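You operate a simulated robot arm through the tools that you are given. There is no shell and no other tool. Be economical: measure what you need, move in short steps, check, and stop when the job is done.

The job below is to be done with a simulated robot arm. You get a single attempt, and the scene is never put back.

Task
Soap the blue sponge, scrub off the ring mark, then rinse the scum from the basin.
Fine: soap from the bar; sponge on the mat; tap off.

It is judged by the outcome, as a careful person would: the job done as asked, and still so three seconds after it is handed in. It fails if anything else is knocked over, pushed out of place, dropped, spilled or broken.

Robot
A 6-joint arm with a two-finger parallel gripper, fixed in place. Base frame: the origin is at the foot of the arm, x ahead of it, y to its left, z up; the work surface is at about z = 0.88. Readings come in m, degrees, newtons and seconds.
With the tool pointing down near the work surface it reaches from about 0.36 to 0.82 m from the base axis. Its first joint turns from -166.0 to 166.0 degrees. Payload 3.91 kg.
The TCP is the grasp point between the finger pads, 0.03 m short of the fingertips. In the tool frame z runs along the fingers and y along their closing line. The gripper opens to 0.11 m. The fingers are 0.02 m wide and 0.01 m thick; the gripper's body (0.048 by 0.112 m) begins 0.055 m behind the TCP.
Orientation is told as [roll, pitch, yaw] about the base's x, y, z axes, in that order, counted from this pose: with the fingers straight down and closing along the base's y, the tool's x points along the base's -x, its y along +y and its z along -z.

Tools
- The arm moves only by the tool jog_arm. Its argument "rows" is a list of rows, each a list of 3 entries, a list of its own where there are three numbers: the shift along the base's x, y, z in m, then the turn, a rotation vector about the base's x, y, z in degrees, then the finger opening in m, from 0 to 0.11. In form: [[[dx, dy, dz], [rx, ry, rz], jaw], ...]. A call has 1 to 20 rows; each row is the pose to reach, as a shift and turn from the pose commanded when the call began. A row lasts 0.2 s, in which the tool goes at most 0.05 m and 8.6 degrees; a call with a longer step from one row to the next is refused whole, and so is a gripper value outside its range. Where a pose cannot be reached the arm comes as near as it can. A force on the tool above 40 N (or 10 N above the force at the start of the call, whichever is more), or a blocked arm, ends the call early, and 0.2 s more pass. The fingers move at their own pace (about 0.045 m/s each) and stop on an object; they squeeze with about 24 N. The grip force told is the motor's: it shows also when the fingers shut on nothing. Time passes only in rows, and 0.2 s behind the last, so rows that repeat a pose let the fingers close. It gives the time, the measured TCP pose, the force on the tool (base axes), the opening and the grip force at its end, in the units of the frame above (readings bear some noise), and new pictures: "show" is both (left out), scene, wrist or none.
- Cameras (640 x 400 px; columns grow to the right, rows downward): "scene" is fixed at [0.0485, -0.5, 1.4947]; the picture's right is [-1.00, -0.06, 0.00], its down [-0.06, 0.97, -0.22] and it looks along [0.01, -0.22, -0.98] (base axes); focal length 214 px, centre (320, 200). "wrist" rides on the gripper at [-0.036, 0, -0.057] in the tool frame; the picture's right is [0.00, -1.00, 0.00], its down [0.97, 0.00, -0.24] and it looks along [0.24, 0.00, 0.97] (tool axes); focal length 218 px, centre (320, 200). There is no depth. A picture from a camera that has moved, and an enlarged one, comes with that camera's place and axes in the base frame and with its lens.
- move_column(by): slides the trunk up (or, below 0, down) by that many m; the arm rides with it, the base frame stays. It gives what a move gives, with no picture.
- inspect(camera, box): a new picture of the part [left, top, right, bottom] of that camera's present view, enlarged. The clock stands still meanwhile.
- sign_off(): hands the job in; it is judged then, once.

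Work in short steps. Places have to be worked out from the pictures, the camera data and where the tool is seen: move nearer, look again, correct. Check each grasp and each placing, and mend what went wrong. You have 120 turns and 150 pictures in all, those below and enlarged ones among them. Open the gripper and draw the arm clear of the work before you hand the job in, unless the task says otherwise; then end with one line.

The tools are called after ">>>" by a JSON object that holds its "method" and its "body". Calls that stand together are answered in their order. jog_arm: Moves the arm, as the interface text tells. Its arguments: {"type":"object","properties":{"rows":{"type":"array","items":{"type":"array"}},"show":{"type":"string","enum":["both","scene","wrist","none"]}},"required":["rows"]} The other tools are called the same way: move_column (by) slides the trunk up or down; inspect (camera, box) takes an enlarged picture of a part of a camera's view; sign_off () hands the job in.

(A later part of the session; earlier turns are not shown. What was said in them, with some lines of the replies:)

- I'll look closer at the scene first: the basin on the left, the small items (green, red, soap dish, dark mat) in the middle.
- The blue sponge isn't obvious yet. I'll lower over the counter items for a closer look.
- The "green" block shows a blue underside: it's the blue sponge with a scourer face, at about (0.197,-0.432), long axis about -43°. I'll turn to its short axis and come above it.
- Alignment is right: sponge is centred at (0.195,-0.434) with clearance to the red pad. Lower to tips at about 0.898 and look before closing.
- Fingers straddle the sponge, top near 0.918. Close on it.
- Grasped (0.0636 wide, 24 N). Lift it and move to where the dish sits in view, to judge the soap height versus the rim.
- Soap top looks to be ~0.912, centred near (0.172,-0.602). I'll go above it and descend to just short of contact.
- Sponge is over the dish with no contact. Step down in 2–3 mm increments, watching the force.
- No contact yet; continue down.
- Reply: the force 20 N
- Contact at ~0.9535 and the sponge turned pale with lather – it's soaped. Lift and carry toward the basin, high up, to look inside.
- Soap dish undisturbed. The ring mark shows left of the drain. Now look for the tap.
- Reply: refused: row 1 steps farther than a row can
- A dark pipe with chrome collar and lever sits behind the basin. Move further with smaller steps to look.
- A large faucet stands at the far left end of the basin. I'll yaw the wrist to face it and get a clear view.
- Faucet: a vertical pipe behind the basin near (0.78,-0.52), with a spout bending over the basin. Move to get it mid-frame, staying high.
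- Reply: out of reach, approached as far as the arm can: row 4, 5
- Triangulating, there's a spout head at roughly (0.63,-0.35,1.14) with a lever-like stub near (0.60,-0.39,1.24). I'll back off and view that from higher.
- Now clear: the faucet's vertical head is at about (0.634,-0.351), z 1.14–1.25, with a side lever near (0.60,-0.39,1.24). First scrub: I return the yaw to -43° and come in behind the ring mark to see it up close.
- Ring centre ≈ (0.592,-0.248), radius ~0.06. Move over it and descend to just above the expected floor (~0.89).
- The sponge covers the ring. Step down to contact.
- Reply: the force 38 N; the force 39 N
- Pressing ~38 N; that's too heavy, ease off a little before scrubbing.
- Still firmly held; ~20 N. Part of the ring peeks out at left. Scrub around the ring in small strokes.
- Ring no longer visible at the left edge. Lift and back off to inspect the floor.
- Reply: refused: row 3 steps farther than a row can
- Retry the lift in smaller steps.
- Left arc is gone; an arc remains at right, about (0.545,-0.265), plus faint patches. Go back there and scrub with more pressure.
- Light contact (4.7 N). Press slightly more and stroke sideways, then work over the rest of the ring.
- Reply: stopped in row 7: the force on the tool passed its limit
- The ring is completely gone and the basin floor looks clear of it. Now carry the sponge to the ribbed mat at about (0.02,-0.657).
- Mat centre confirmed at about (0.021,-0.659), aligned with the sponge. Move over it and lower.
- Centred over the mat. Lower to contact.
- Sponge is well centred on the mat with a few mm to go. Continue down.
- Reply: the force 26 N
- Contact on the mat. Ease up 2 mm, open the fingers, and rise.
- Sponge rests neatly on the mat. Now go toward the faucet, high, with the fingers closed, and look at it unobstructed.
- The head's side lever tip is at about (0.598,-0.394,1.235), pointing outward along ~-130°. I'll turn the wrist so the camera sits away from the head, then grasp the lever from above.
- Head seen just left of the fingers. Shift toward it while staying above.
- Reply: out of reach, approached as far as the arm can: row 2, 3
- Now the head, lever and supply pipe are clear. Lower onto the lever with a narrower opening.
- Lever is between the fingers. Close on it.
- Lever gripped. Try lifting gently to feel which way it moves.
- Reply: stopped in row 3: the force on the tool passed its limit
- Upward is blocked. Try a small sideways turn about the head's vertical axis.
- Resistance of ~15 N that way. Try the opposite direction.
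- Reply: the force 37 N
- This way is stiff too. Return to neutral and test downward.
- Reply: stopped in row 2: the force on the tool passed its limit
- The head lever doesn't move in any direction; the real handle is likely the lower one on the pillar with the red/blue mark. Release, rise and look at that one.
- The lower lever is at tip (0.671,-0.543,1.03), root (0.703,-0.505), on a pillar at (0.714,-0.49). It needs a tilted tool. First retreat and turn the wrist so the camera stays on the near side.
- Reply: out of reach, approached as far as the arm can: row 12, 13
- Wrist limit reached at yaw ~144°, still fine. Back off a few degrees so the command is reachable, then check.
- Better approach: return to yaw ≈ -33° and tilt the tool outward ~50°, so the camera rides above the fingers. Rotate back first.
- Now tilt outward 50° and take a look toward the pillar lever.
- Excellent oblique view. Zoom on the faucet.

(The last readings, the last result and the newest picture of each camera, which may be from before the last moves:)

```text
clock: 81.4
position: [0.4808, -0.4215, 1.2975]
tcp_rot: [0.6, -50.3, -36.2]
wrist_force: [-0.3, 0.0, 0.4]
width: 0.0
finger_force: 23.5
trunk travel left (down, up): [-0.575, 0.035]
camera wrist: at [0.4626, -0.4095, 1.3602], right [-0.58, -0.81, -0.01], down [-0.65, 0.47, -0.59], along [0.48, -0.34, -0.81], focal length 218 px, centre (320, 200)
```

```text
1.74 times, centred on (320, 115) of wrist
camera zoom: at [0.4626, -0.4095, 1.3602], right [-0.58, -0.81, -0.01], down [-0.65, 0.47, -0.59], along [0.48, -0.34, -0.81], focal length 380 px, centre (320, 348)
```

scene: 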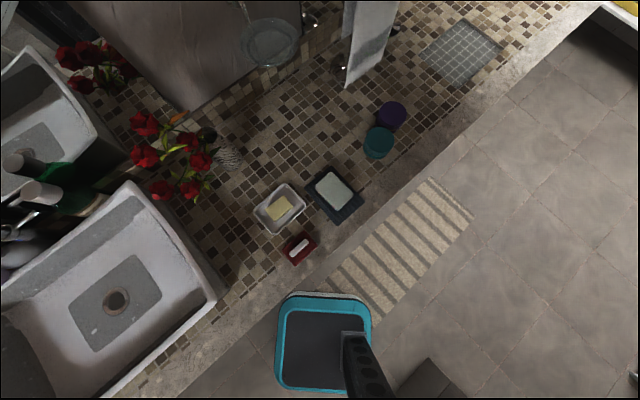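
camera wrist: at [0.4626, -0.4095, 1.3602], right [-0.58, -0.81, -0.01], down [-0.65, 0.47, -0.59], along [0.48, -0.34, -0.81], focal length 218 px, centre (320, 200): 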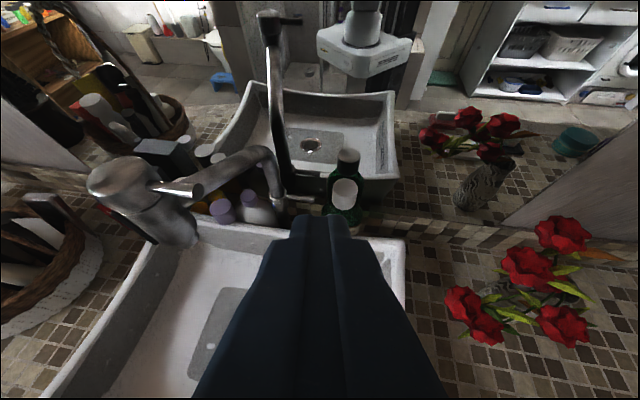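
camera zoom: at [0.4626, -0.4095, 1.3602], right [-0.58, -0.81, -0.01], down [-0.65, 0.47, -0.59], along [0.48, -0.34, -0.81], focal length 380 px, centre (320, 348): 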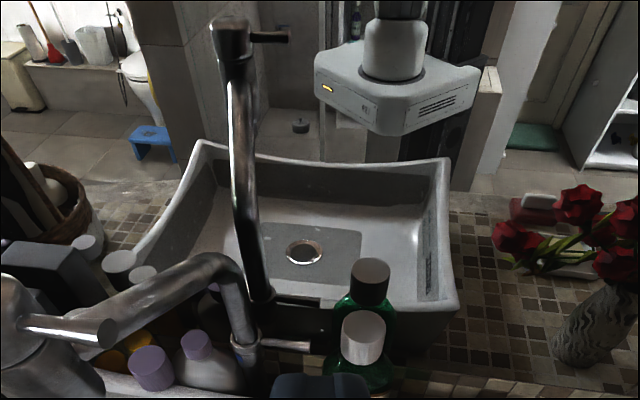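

Now it's clear: the pillar lever is a short pin pointing toward the green bottle. I'll line up the closed fingertips on an insertion line passing just beneath it.

>>> {"method": "jog_arm", "body": {"rows": [[[0.018, -0.0095, -0.034], [0, 0, 0], 0], [[0.036, -0.019, -0.068], [0, 0, 0], 0], [[0.054, -0.0285, -0.102], [0, 0, 0], 0], [[0.072, -0.038, -0.137], [0, 0, 0], 0], [[0.09, -0.047, -0.171], [0, 0, 0], 0], [[0.108, -0.0566, -0.205], [0, 0, 0], 0], [[0.108, -0.0566, -0.205], [0, 0, 0], 0]], "show": "wrist"}}

>>> {"method": "inspect", "body": {"camera": "wrist", "box": [200, 100, 400, 240]}}

```text
clock: 83.0
position: [0.587, -0.4772, 1.0913]
tcp_rot: [0.6, -50.2, -36.2]
wrist_force: [0.8, -0.7, 0.1]
width: 0.0003
finger_force: 23.6
trunk travel left (down, up): [-0.575, 0.035]
camera wrist: at [0.5702, -0.4662, 1.1542], right [-0.58, -0.81, -0.01], down [-0.65, 0.47, -0.59], along [0.48, -0.34, -0.81], focal length 218 px, centre (320, 200)
```

wrist: 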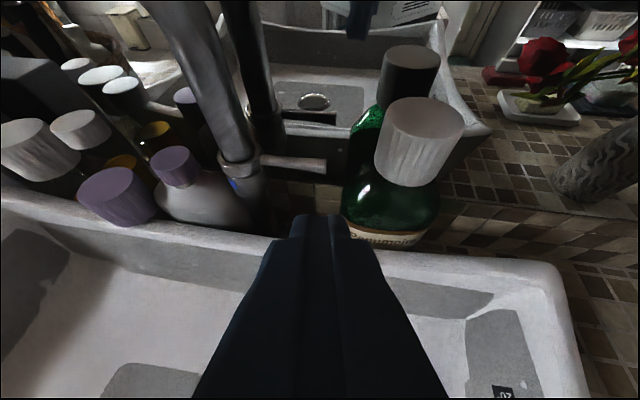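

```text
2.86 times, centred on (300, 170) of wrist
camera zoom: at [0.5702, -0.4662, 1.1542], right [-0.58, -0.81, -0.01], down [-0.65, 0.47, -0.59], along [0.48, -0.34, -0.81], focal length 624 px, centre (377, 286)
```

zoom: 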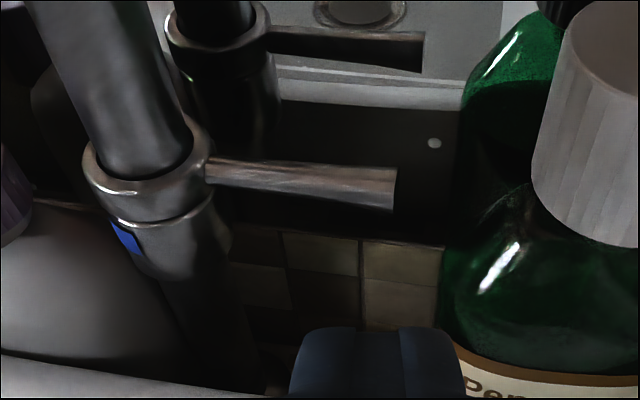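

Very clear: the lever sits on a collar with a seam, so it likely turns about the pillar's vertical axis. I'll bring the fingertips up in front of the lever and test with a gentle push.

>>> {"method": "jog_arm", "body": {"rows": [[[0.02, -0.012, -0.01], [0, 0, 0], 0], [[0.04, -0.024, -0.025], [0, 0, 0], 0], [[0.055, -0.031, -0.037], [0, 0, 0], 0], [[0.06, -0.034, -0.041], [0, 0, 0], 0], [[0.06, -0.034, -0.041], [0, 0, 0], 0]], "show": "wrist"}}

>>> {"method": "inspect", "body": {"camera": "wrist", "box": [180, 80, 420, 260]}}

```text
clock: 84.2
position: [0.6488, -0.5098, 1.0499]
tcp_rot: [0.6, -50.2, -36.1]
wrist_force: [0.4, 0.4, 0.5]
width: 0.0002
finger_force: 23.1
trunk travel left (down, up): [-0.575, 0.035]
camera wrist: at [0.6311, -0.499, 1.1134], right [-0.58, -0.81, -0.01], down [-0.65, 0.47, -0.59], along [0.48, -0.34, -0.81], focal length 218 px, centre (320, 200)
```

wrist: 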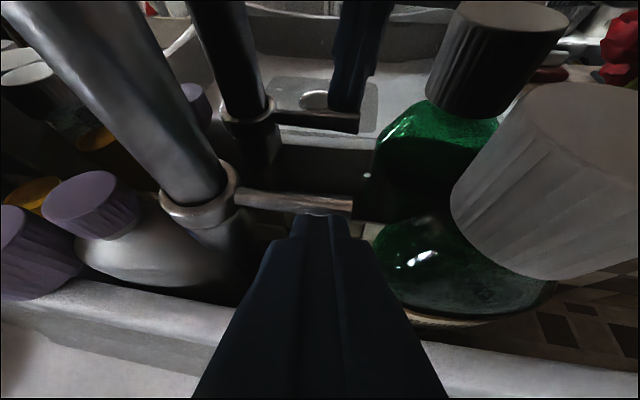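

```text
2.22 times, centred on (300, 170) of wrist
camera zoom: at [0.6311, -0.499, 1.1134], right [-0.58, -0.81, -0.01], down [-0.65, 0.47, -0.59], along [0.48, -0.34, -0.81], focal length 485 px, centre (364, 267)
```

zoom: 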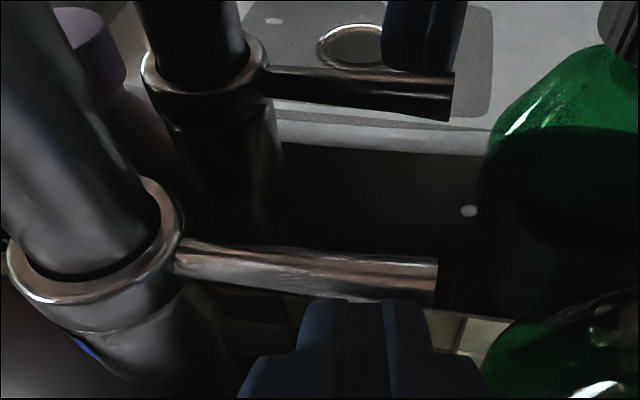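

Fingertips are right in front of the lever tip. Push gently toward the mirror.

>>> {"method": "jog_arm", "body": {"rows": [[[0.003, -0.003, 0], [0, 0, 0], 0], [[0.006, -0.0055, 0], [0, 0, 0], 0], [[0.009, -0.008, 0], [0, 0, 0], 0], [[0.009, -0.008, 0], [0, 0, 0], 0]], "show": "none"}}

>>> {"method": "inspect", "body": {"camera": "wrist", "box": [180, 80, 420, 260]}}

```text
clock: 85.2
position: [0.654, -0.5159, 1.053]
tcp_rot: [0.6, -50.2, -36.1]
wrist_force: [-26.3, 26.0, -3.3]
width: 0.0
finger_force: 24.5
trunk travel left (down, up): [-0.575, 0.035]
```

```text
2.22 times, centred on (300, 170) of wrist
camera zoom: at [0.6363, -0.5043, 1.1155], right [-0.58, -0.81, -0.01], down [-0.65, 0.47, -0.59], along [0.48, -0.34, -0.81], focal length 485 px, centre (364, 267)
```

zoom: 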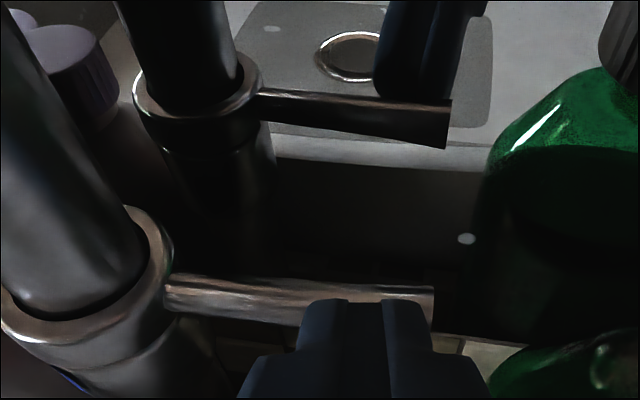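

Rigid toward the mirror. Back off and try lifting from beneath.

>>> {"method": "jog_arm", "body": {"rows": [[[-0.008, 0.007, 0], [0, 0, 0], 0], [[-0.016, 0.014, -0.01], [0, 0, 0], 0], [[-0.016, 0.014, -0.035], [0, 0, 0], 0], [[-0.006, 0.004, -0.036], [0, 0, 0], 0], [[0.003, -0.006, -0.036], [0, 0, 0], 0], [[0.008, -0.012, -0.036], [0, 0, 0], 0], [[0.008, -0.012, -0.036], [0, 0, 0], 0]], "show": "none"}}

>>> {"method": "inspect", "body": {"camera": "wrist", "box": [180, 80, 420, 260]}}

```text
clock: 86.8
position: [0.6653, -0.532, 1.015]
tcp_rot: [0.6, -50.2, -36.2]
wrist_force: [-0.4, 0.3, -0.7]
width: 0.0001
finger_force: 24.1
trunk travel left (down, up): [-0.575, 0.035]
```

```text
2.22 times, centred on (300, 170) of wrist
camera zoom: at [0.6484, -0.52, 1.078], right [-0.58, -0.81, -0.01], down [-0.65, 0.47, -0.59], along [0.48, -0.34, -0.81], focal length 485 px, centre (364, 267)
```

zoom: 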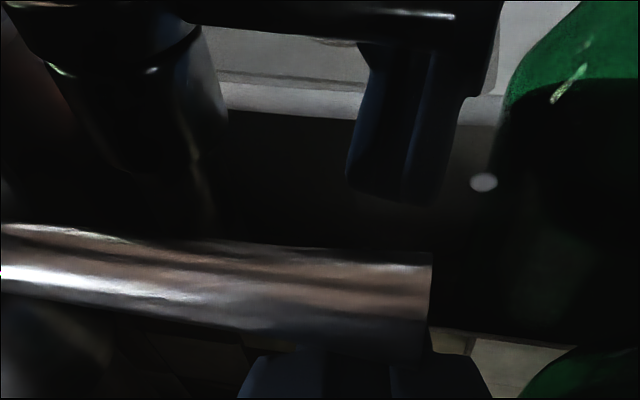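

Fingertips are under the lever. Lift in small steps.

>>> {"method": "jog_arm", "body": {"rows": [[[0, 0, 0.004], [0, 0, 0], 0], [[0, 0, 0.008], [0, 0, 0], 0], [[0, 0, 0.012], [0, 0, 0], 0], [[0, 0, 0.012], [0, 0, 0], 0]], "show": "wrist"}}

```text
clock: 88.0
position: [0.6629, -0.5281, 1.0205]
tcp_rot: [0.7, -49.5, -36.3]
wrist_force: [-5.6, 4.6, -4.3]
width: 0.0
finger_force: 23.6
trunk travel left (down, up): [-0.575, 0.035]
stopped in row 4: the force on the tool passed its limit (the readings are from after the stop); the commanded pose is now the measured one
camera wrist: at [0.6464, -0.5182, 1.0837], right [-0.58, -0.81, -0.01], down [-0.66, 0.48, -0.58], along [0.48, -0.33, -0.81], focal length 218 px, centre (320, 200)
```

wrist: 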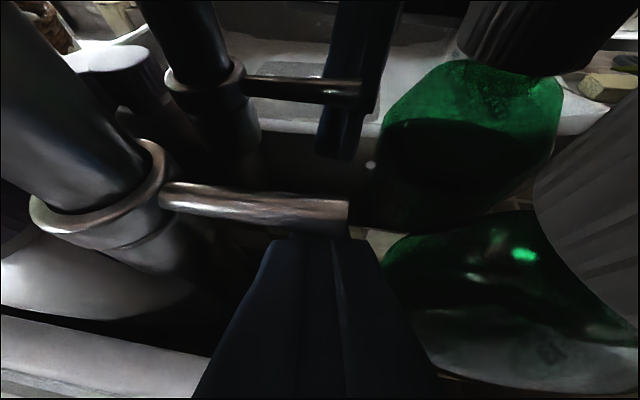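

Lift is blocked as well. Reviewing the head-lever readings: it did shift ~3 mm clockwise under 15 N but none the other way, so it may turn clockwise. Retreat from here and retry that lever.

>>> {"method": "jog_arm", "body": {"rows": [[[0, 0, -0.006], [0, 0, 0], 0], [[-0.025, 0.018, 0.02], [0, 0, 0], 0], [[-0.05, 0.036, 0.045], [0, 0, 0], 0], [[-0.075, 0.054, 0.075], [0, 0, 0], 0], [[-0.1, 0.06, 0.11], [0, 0, 0], 0], [[-0.125, 0.07, 0.15], [0, 0, 0], 0], [[-0.14, 0.09, 0.19], [0, 0, 0], 0], [[-0.15, 0.1, 0.235], [0, 0, 0], 0], [[-0.16, 0.11, 0.28], [0, 0, 0], 0], [[-0.16, 0.11, 0.3], [4.9, 6.73, 0], 0], [[-0.16, 0.11, 0.3], [9.8, 13.5, 0], 0], [[-0.16, 0.11, 0.3], [14.7, 20.2, 0], 0], [[-0.16, 0.11, 0.3], [19.6, 26.9, 0], 0], [[-0.16, 0.11, 0.3], [24.5, 33.7, 0], 0], [[-0.16, 0.11, 0.3], [29.1, 40, 0], 0], [[-0.16, 0.11, 0.3], [29.1, 40, 0], 0]], "show": "wrist"}}

```text
clock: 91.4
position: [0.5042, -0.4197, 1.3221]
tcp_rot: [0.5, -0.1, -36.2]
wrist_force: [0.0, 0.8, 0.6]
width: 0.0
finger_force: 24.1
trunk travel left (down, up): [-0.575, 0.035]
camera wrist: at [0.532, -0.4414, 1.3775], right [-0.59, -0.81, -0.01], down [-0.78, 0.57, 0.24], along [-0.19, 0.15, -0.97], focal length 218 px, centre (320, 200)
```

wrist: 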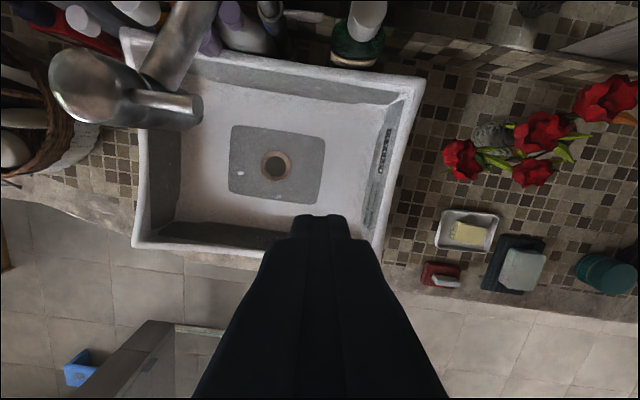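

The lever on the head is at (0.597,-0.393) as before. I'll place closed fingertips on its mirror side and push it clockwise (toward the front).

>>> {"method": "jog_arm", "body": {"rows": [[[0.04, -0.01, -0.01], [0, 0, 0], 0], [[0.08, -0.01, -0.02], [0, 0, 0], 0], [[0.11, 0.0, -0.03], [0, 0, 0], 0], [[0.12, 0.005, -0.04], [0, 0, 0], 0], [[0.12, 0.005, -0.07], [0, 0, 0], 0], [[0.12, 0.005, -0.075], [0, 0, 0], 0], [[0.12, 0.005, -0.075], [0, 0, 0], 0]], "show": "wrist"}}

```text
clock: 93.0
position: [0.6249, -0.4152, 1.2451]
tcp_rot: [0.5, -0.2, -36.2]
wrist_force: [-0.5, 0.5, 0.0]
width: 0.0002
finger_force: 24.0
out of reach, approached as far as the arm can: row 3
trunk travel left (down, up): [-0.575, 0.035]
camera wrist: at [0.6536, -0.4366, 1.3012], right [-0.59, -0.81, -0.01], down [-0.79, 0.57, 0.24], along [-0.19, 0.15, -0.97], focal length 218 px, centre (320, 200)
```

wrist: 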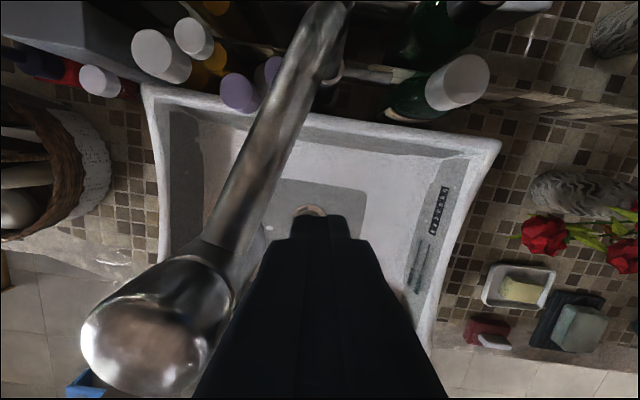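

Fingers are behind the lever. Push toward the front in small steps.

>>> {"method": "jog_arm", "body": {"rows": [[[-0.005, 0.0047, 0], [0, 0, 0], 0], [[-0.01, 0.0093, 0], [0, 0, 0], 0], [[-0.013, 0.012, 0], [0, 0, 0], 0], [[-0.016, 0.015, 0], [0, 0, 0], 0], [[-0.019, 0.0178, 0], [0, 0, 0], 0], [[-0.019, 0.0178, 0], [0, 0, 0], 0]], "show": "wrist"}}

```text
clock: 94.4
position: [0.604, -0.3962, 1.2462]
tcp_rot: [0.5, -0.1, -36.2]
wrist_force: [0.2, 0.1, -0.2]
width: 0.0
finger_force: 24.1
trunk travel left (down, up): [-0.575, 0.035]
camera wrist: at [0.6332, -0.4187, 1.3024], right [-0.59, -0.81, -0.01], down [-0.79, 0.57, 0.24], along [-0.19, 0.15, -0.97], focal length 218 px, centre (320, 200)
```

wrist: 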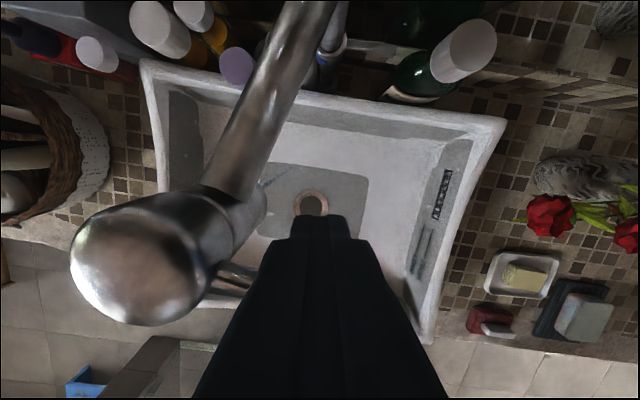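

No resistance and the fingers are now where the lever was: it is turning. Something streaky appears in the basin under the head—zoom in.

>>> {"method": "inspect", "body": {"camera": "wrist", "box": [140, 120, 340, 330]}}

>>> {"method": "inspect", "body": {"camera": "scene", "box": [0, 200, 240, 400]}}

```text
1.90 times, centred on (240, 225) of wrist
camera zoom: at [0.6332, -0.4187, 1.3024], right [-0.59, -0.81, -0.01], down [-0.79, 0.57, 0.24], along [-0.19, 0.15, -0.97], focal length 416 px, centre (472, 152)
```

zoom: 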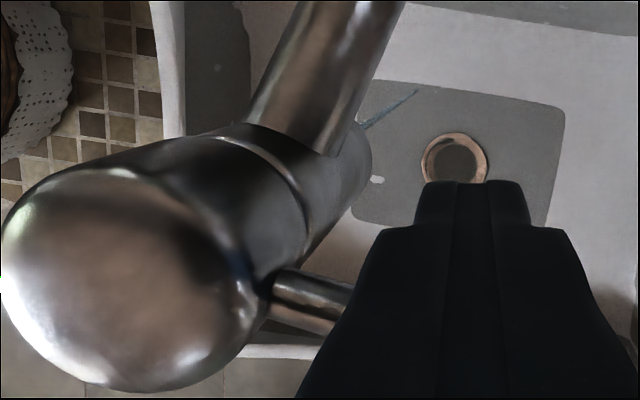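

```text
2.00 times, centred on (120, 300) of scene
camera zoom: at [0.0485, -0.5, 1.4947], right [-1.0, -0.06, 0.0], down [-0.06, 0.97, -0.22], along [0.01, -0.22, -0.98], focal length 429 px, centre (720, 0)
```

zoom: 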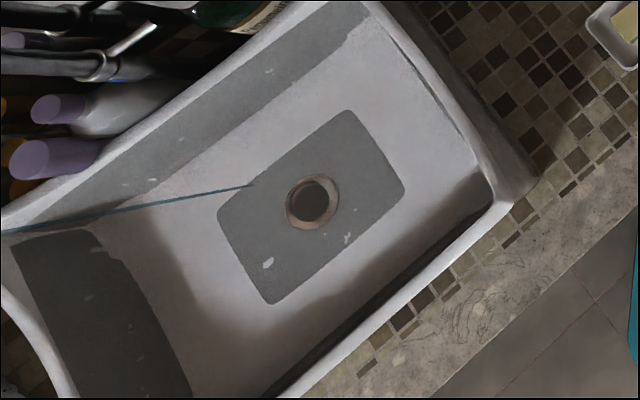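

Water has started — a thin stream falls from the head. Turn the lever further for a proper flow.

>>> {"method": "jog_arm", "body": {"rows": [[[-0.003, 0.0045, 0], [0, 0, 0], 0], [[-0.006, 0.009, 0], [0, 0, 0], 0], [[-0.009, 0.0135, 0], [0, 0, 0], 0], [[-0.0125, 0.018, 0], [0, 0, 0], 0], [[-0.0165, 0.0255, 0], [0, 0, 0], 0], [[-0.0165, 0.0255, 0], [0, 0, 0], 0]]}}

>>> {"method": "inspect", "body": {"camera": "scene", "box": [0, 200, 240, 400]}}

```text
clock: 95.8
position: [0.5884, -0.3718, 1.2451]
tcp_rot: [0.5, 0.0, -36.3]
wrist_force: [0.1, 0.7, -0.1]
width: 0.0002
finger_force: 23.9
trunk travel left (down, up): [-0.575, 0.035]
camera wrist: at [0.6173, -0.3937, 1.3015], right [-0.59, -0.81, -0.01], down [-0.79, 0.57, 0.24], along [-0.19, 0.15, -0.97], focal length 218 px, centre (320, 200)
```

scene: 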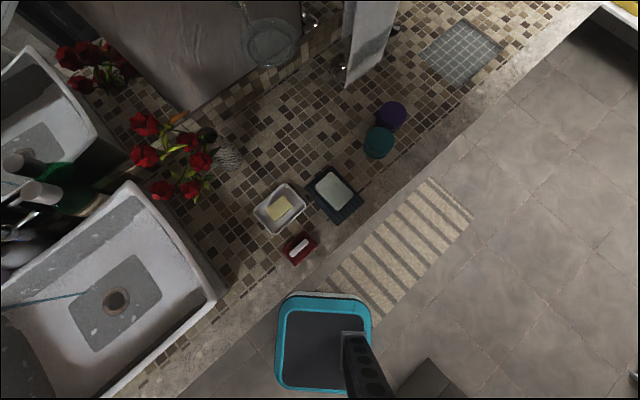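
wrist: 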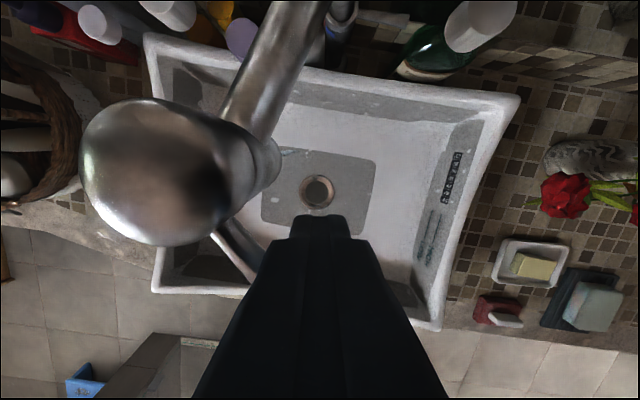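

```text
2.00 times, centred on (120, 300) of scene
camera zoom: at [0.0485, -0.5, 1.4947], right [-1.0, -0.06, 0.0], down [-0.06, 0.97, -0.22], along [0.01, -0.22, -0.98], focal length 429 px, centre (720, 0)
```

zoom: 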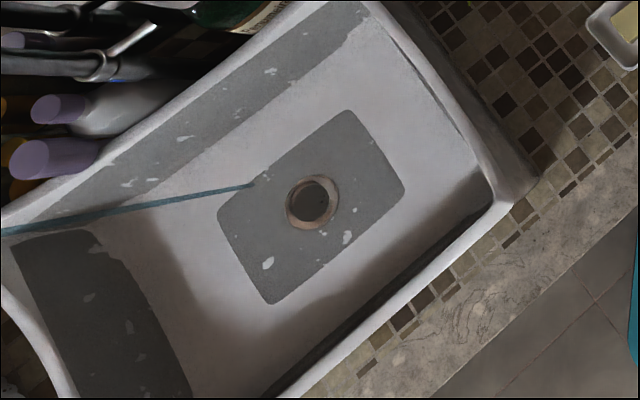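

The stream is thicker. White flecks in the basin seem to be changing; let it run a few seconds at this flow and compare.

>>> {"method": "jog_arm", "body": {"rows": [[[0, 0, 0], [0, 0, 0], 0], [[0, 0, 0], [0, 0, 0], 0], [[0, 0, 0], [0, 0, 0], 0], [[0, 0, 0], [0, 0, 0], 0], [[0, 0, 0], [0, 0, 0], 0], [[0, 0, 0], [0, 0, 0], 0], [[0, 0, 0], [0, 0, 0], 0], [[0, 0, 0], [0, 0, 0], 0], [[0, 0, 0], [0, 0, 0], 0], [[0, 0, 0], [0, 0, 0], 0], [[0, 0, 0], [0, 0, 0], 0], [[0, 0, 0], [0, 0, 0], 0], [[0, 0, 0], [0, 0, 0], 0], [[0, 0, 0], [0, 0, 0], 0], [[0, 0, 0], [0, 0, 0], 0]], "show": "none"}}

>>> {"method": "inspect", "body": {"camera": "scene", "box": [0, 200, 240, 400]}}

>>> {"method": "inspect", "body": {"camera": "wrist", "box": [140, 30, 540, 300]}}

```text
clock: 99.0
position: [0.5888, -0.3716, 1.2448]
tcp_rot: [0.5, 0.0, -36.2]
wrist_force: [-0.1, 0.9, 0.5]
width: 0.0
finger_force: 24.5
trunk travel left (down, up): [-0.575, 0.035]
```

```text
2.00 times, centred on (120, 300) of scene
camera zoom: at [0.0485, -0.5, 1.4947], right [-1.0, -0.06, 0.0], down [-0.06, 0.97, -0.22], along [0.01, -0.22, -0.98], focal length 429 px, centre (720, 0)
```

zoom: 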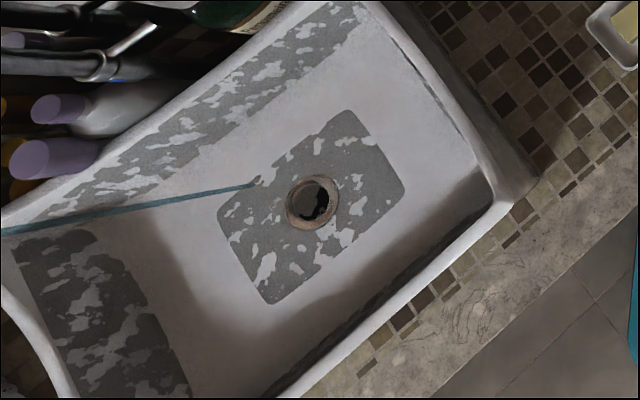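

```text
1.48 times, centred on (340, 165) of wrist
camera zoom: at [0.6172, -0.3938, 1.3017], right [-0.59, -0.81, -0.01], down [-0.79, 0.57, 0.24], along [-0.19, 0.15, -0.97], focal length 323 px, centre (290, 252)
```

zoom: 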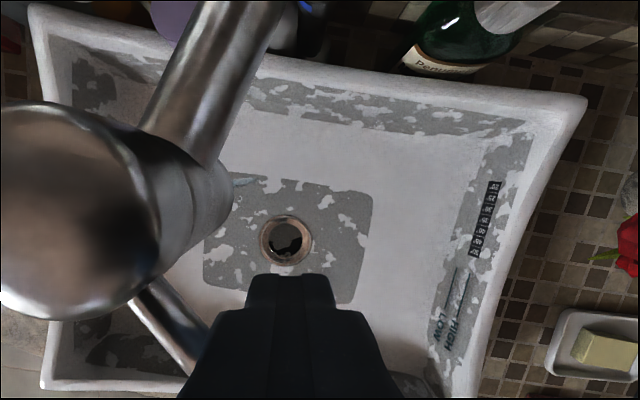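

The grey patches are the scum film, and they're washing away. Keep the water running.

>>> {"method": "jog_arm", "body": {"rows": [[[0, 0, 0], [0, 0, 0], 0], [[0, 0, 0], [0, 0, 0], 0], [[0, 0, 0], [0, 0, 0], 0], [[0, 0, 0], [0, 0, 0], 0], [[0, 0, 0], [0, 0, 0], 0], [[0, 0, 0], [0, 0, 0], 0], [[0, 0, 0], [0, 0, 0], 0], [[0, 0, 0], [0, 0, 0], 0], [[0, 0, 0], [0, 0, 0], 0], [[0, 0, 0], [0, 0, 0], 0], [[0, 0, 0], [0, 0, 0], 0], [[0, 0, 0], [0, 0, 0], 0], [[0, 0, 0], [0, 0, 0], 0], [[0, 0, 0], [0, 0, 0], 0], [[0, 0, 0], [0, 0, 0], 0], [[0, 0, 0], [0, 0, 0], 0], [[0, 0, 0], [0, 0, 0], 0], [[0, 0, 0], [0, 0, 0], 0], [[0, 0, 0], [0, 0, 0], 0], [[0, 0, 0], [0, 0, 0], 0]], "show": "none"}}

>>> {"method": "inspect", "body": {"camera": "scene", "box": [0, 200, 240, 400]}}

```text
clock: 103.2
position: [0.5881, -0.3704, 1.2452]
tcp_rot: [0.6, -0.1, -36.2]
wrist_force: [-0.4, -0.7, 0.9]
width: 0.0
finger_force: 23.8
trunk travel left (down, up): [-0.575, 0.035]
```

```text
2.00 times, centred on (120, 300) of scene
camera zoom: at [0.0485, -0.5, 1.4947], right [-1.0, -0.06, 0.0], down [-0.06, 0.97, -0.22], along [0.01, -0.22, -0.98], focal length 429 px, centre (720, 0)
```

zoom: 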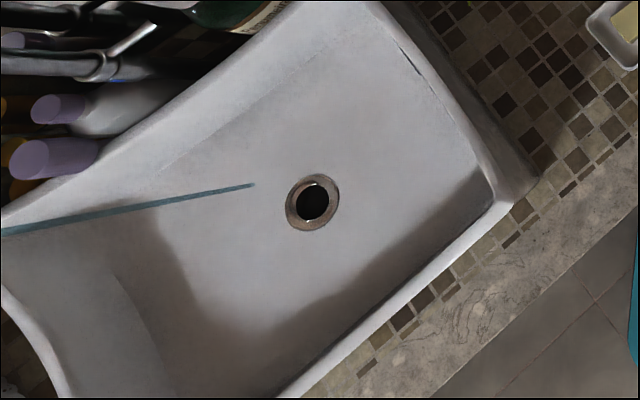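

Scum fully gone; basin is clean. Now hop the fingers over to the front side of the lever to close it.

>>> {"method": "jog_arm", "body": {"rows": [[[0, 0, 0.025], [0, 0, 0], 0], [[0, 0, 0.05], [0, 0, 0], 0], [[-0.015, 0.023, 0.05], [0, 0, 0], 0], [[-0.03, 0.046, 0.05], [0, 0, 0], 0], [[-0.034, 0.05, 0.05], [0, 0, 0], 0], [[-0.034, 0.05, 0.05], [0, 0, 0], 0]], "show": "wrist"}}

```text
clock: 104.6
position: [0.5537, -0.3213, 1.2965]
tcp_rot: [0.6, -0.2, -36.2]
wrist_force: [0.3, -0.1, -0.3]
width: 0.0
finger_force: 24.1
trunk travel left (down, up): [-0.575, 0.035]
camera wrist: at [0.5821, -0.3433, 1.3529], right [-0.59, -0.81, -0.01], down [-0.79, 0.57, 0.24], along [-0.19, 0.15, -0.97], focal length 218 px, centre (320, 200)
```

wrist: 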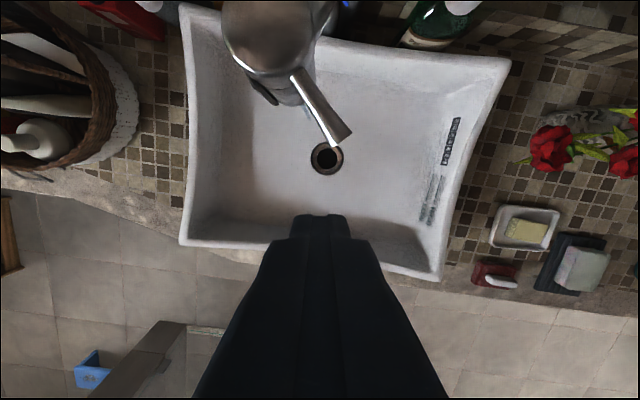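

Lever and clean basin are in view. Lower the fingertips and push the lever back toward its original position.

>>> {"method": "jog_arm", "body": {"rows": [[[0, 0, -0.025], [0, 0, 0], 0], [[0, 0, -0.05], [0, 0, 0], 0], [[0.006, -0.01, -0.05], [0, 0, 0], 0], [[0.012, -0.02, -0.05], [0, 0, 0], 0], [[0.018, -0.03, -0.05], [0, 0, 0], 0], [[0.024, -0.04, -0.05], [0, 0, 0], 0], [[0.029, -0.049, -0.05], [0, 0, 0], 0], [[0.032, -0.055, -0.05], [0, 0, 0], 0], [[0.032, -0.055, -0.05], [0, 0, 0], 0]], "show": "wrist"}}

>>> {"method": "inspect", "body": {"camera": "scene", "box": [0, 200, 240, 400]}}

```text
clock: 106.6
position: [0.5875, -0.3779, 1.2458]
tcp_rot: [0.5, -0.2, -36.2]
wrist_force: [0.1, 1.2, -0.2]
width: 0.0
finger_force: 23.9
trunk travel left (down, up): [-0.575, 0.035]
camera wrist: at [0.615, -0.3987, 1.3021], right [-0.59, -0.81, -0.01], down [-0.79, 0.57, 0.24], along [-0.19, 0.15, -0.97], focal length 218 px, centre (320, 200)
```

wrist: 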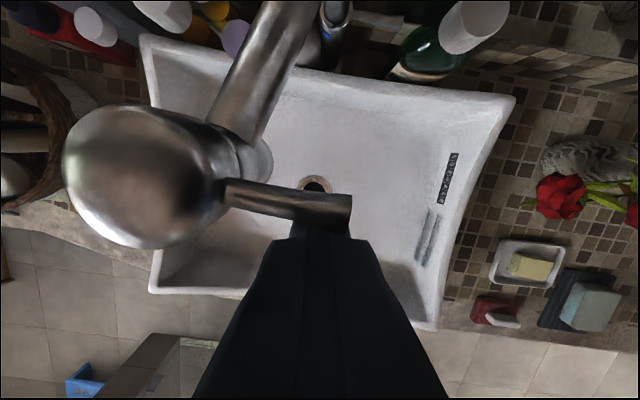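

```text
2.00 times, centred on (120, 300) of scene
camera zoom: at [0.0485, -0.5, 1.4947], right [-1.0, -0.06, 0.0], down [-0.06, 0.97, -0.22], along [0.01, -0.22, -0.98], focal length 429 px, centre (720, 0)
```

zoom: 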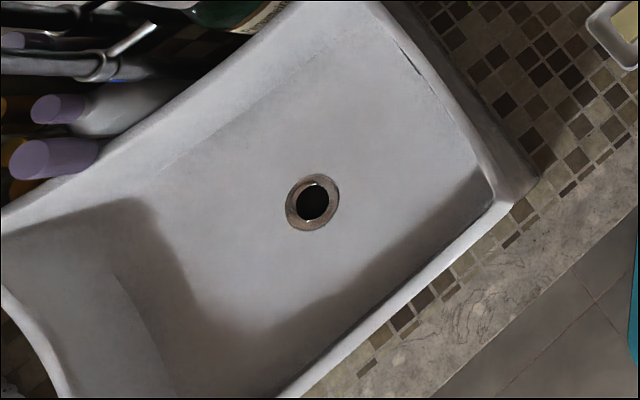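

The stream has stopped. Nudge a few mm more until I feel the closed stop.

>>> {"method": "jog_arm", "body": {"rows": [[[0.0015, -0.0015, 0], [0, 0, 0], 0], [[0.003, -0.003, 0], [0, 0, 0], 0], [[0.0045, -0.004, 0], [0, 0, 0], 0], [[0.0045, -0.004, 0], [0, 0, 0], 0]], "show": "none"}}

```text
clock: 107.6
position: [0.5892, -0.38, 1.247]
tcp_rot: [0.5, -0.1, -36.1]
wrist_force: [-14.7, 11.1, -5.9]
width: 0.0
finger_force: 23.7
trunk travel left (down, up): [-0.575, 0.035]
```

At the closed stop (18 N). Back off, rise, and retreat with the gripper open for a final check.

>>> {"method": "jog_arm", "body": {"rows": [[[-0.015, 0.013, 0], [0, 0, 0], 0], [[-0.035, 0.03, 0.01], [0, 0, 0], 0], [[-0.05, 0.05, 0.05], [0, 0, 0], 0], [[-0.07, 0.07, 0.08], [0, 0, 0], 0.04], [[-0.1, 0.08, 0.1], [0, 0, 0], 0.08], [[-0.13, 0.08, 0.11], [0, 0, 0], 0.11], [[-0.16, 0.08, 0.11], [0, 0, 0], 0.11], [[-0.16, 0.08, 0.11], [0, 0, 0], 0.11]]}}

>>> {"method": "inspect", "body": {"camera": "scene", "box": [0, 160, 380, 400]}}

>>> {"method": "inspect", "body": {"camera": "wrist", "box": [160, 0, 640, 240]}}

```text
clock: 109.4
position: [0.4299, -0.2996, 1.3569]
tcp_rot: [0.5, -0.2, -36.2]
wrist_force: [0.4, -0.2, 0.0]
width: 0.1022
finger_force: 0.0
trunk travel left (down, up): [-0.575, 0.035]
camera wrist: at [0.4589, -0.3218, 1.4135], right [-0.59, -0.81, -0.01], down [-0.79, 0.57, 0.24], along [-0.19, 0.15, -0.97], focal length 218 px, centre (320, 200)
```

scene: 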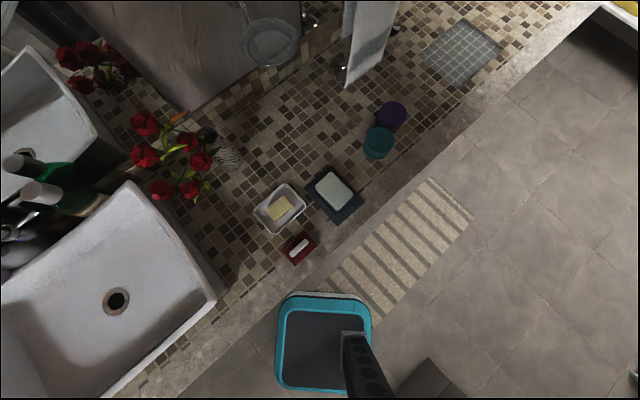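
wrist: 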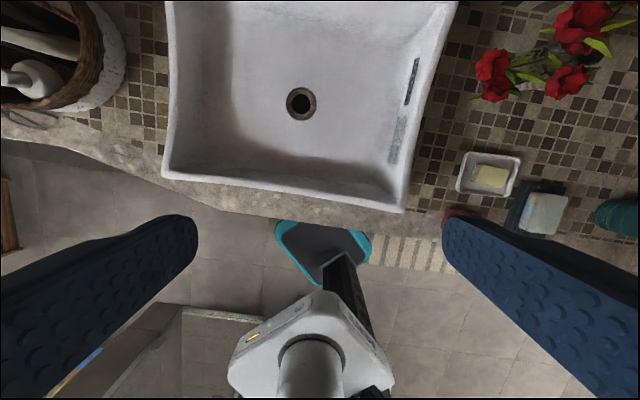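

```text
1.67 times, centred on (190, 280) of scene
camera zoom: at [0.0485, -0.5, 1.4947], right [-1.0, -0.06, 0.0], down [-0.06, 0.97, -0.22], along [0.01, -0.22, -0.98], focal length 358 px, centre (537, 67)
```

zoom: 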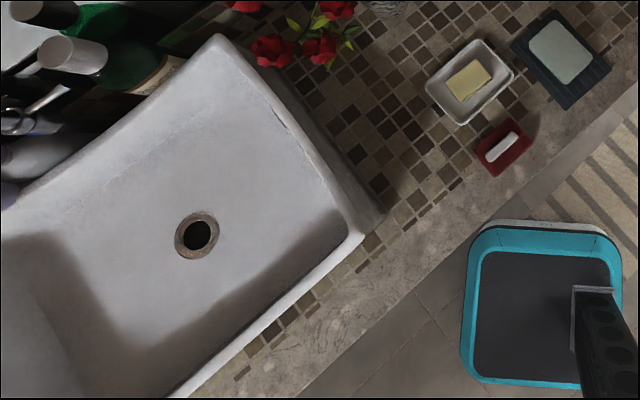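

```text
1.33 times, centred on (400, 120) of wrist
camera zoom: at [0.4589, -0.3218, 1.4135], right [-0.59, -0.81, -0.01], down [-0.79, 0.57, 0.24], along [-0.19, 0.15, -0.97], focal length 291 px, centre (213, 307)
```

zoom: 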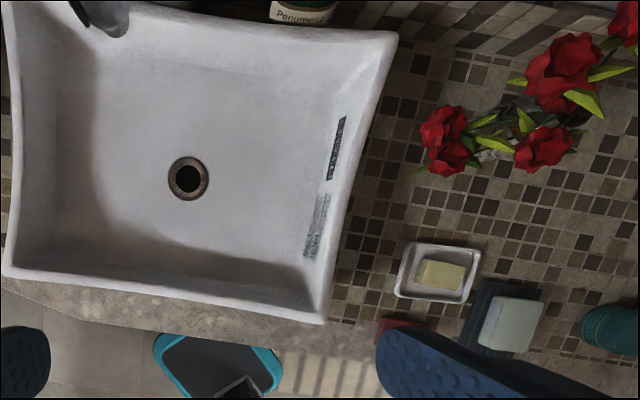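

Basin is clean, the water is off, the sponge is on the mat, other items are in place, and the arm is clear. Handing in.

>>> {"method": "sign_off", "body": {}}

```text
The job is handed in.
```

I soaped the blue sponge on the bar, scrubbed off the ring mark and rinsed the scum out of the basin; the sponge is on the mat, the tap is off, and nothing else looks disturbed in the final pictures.
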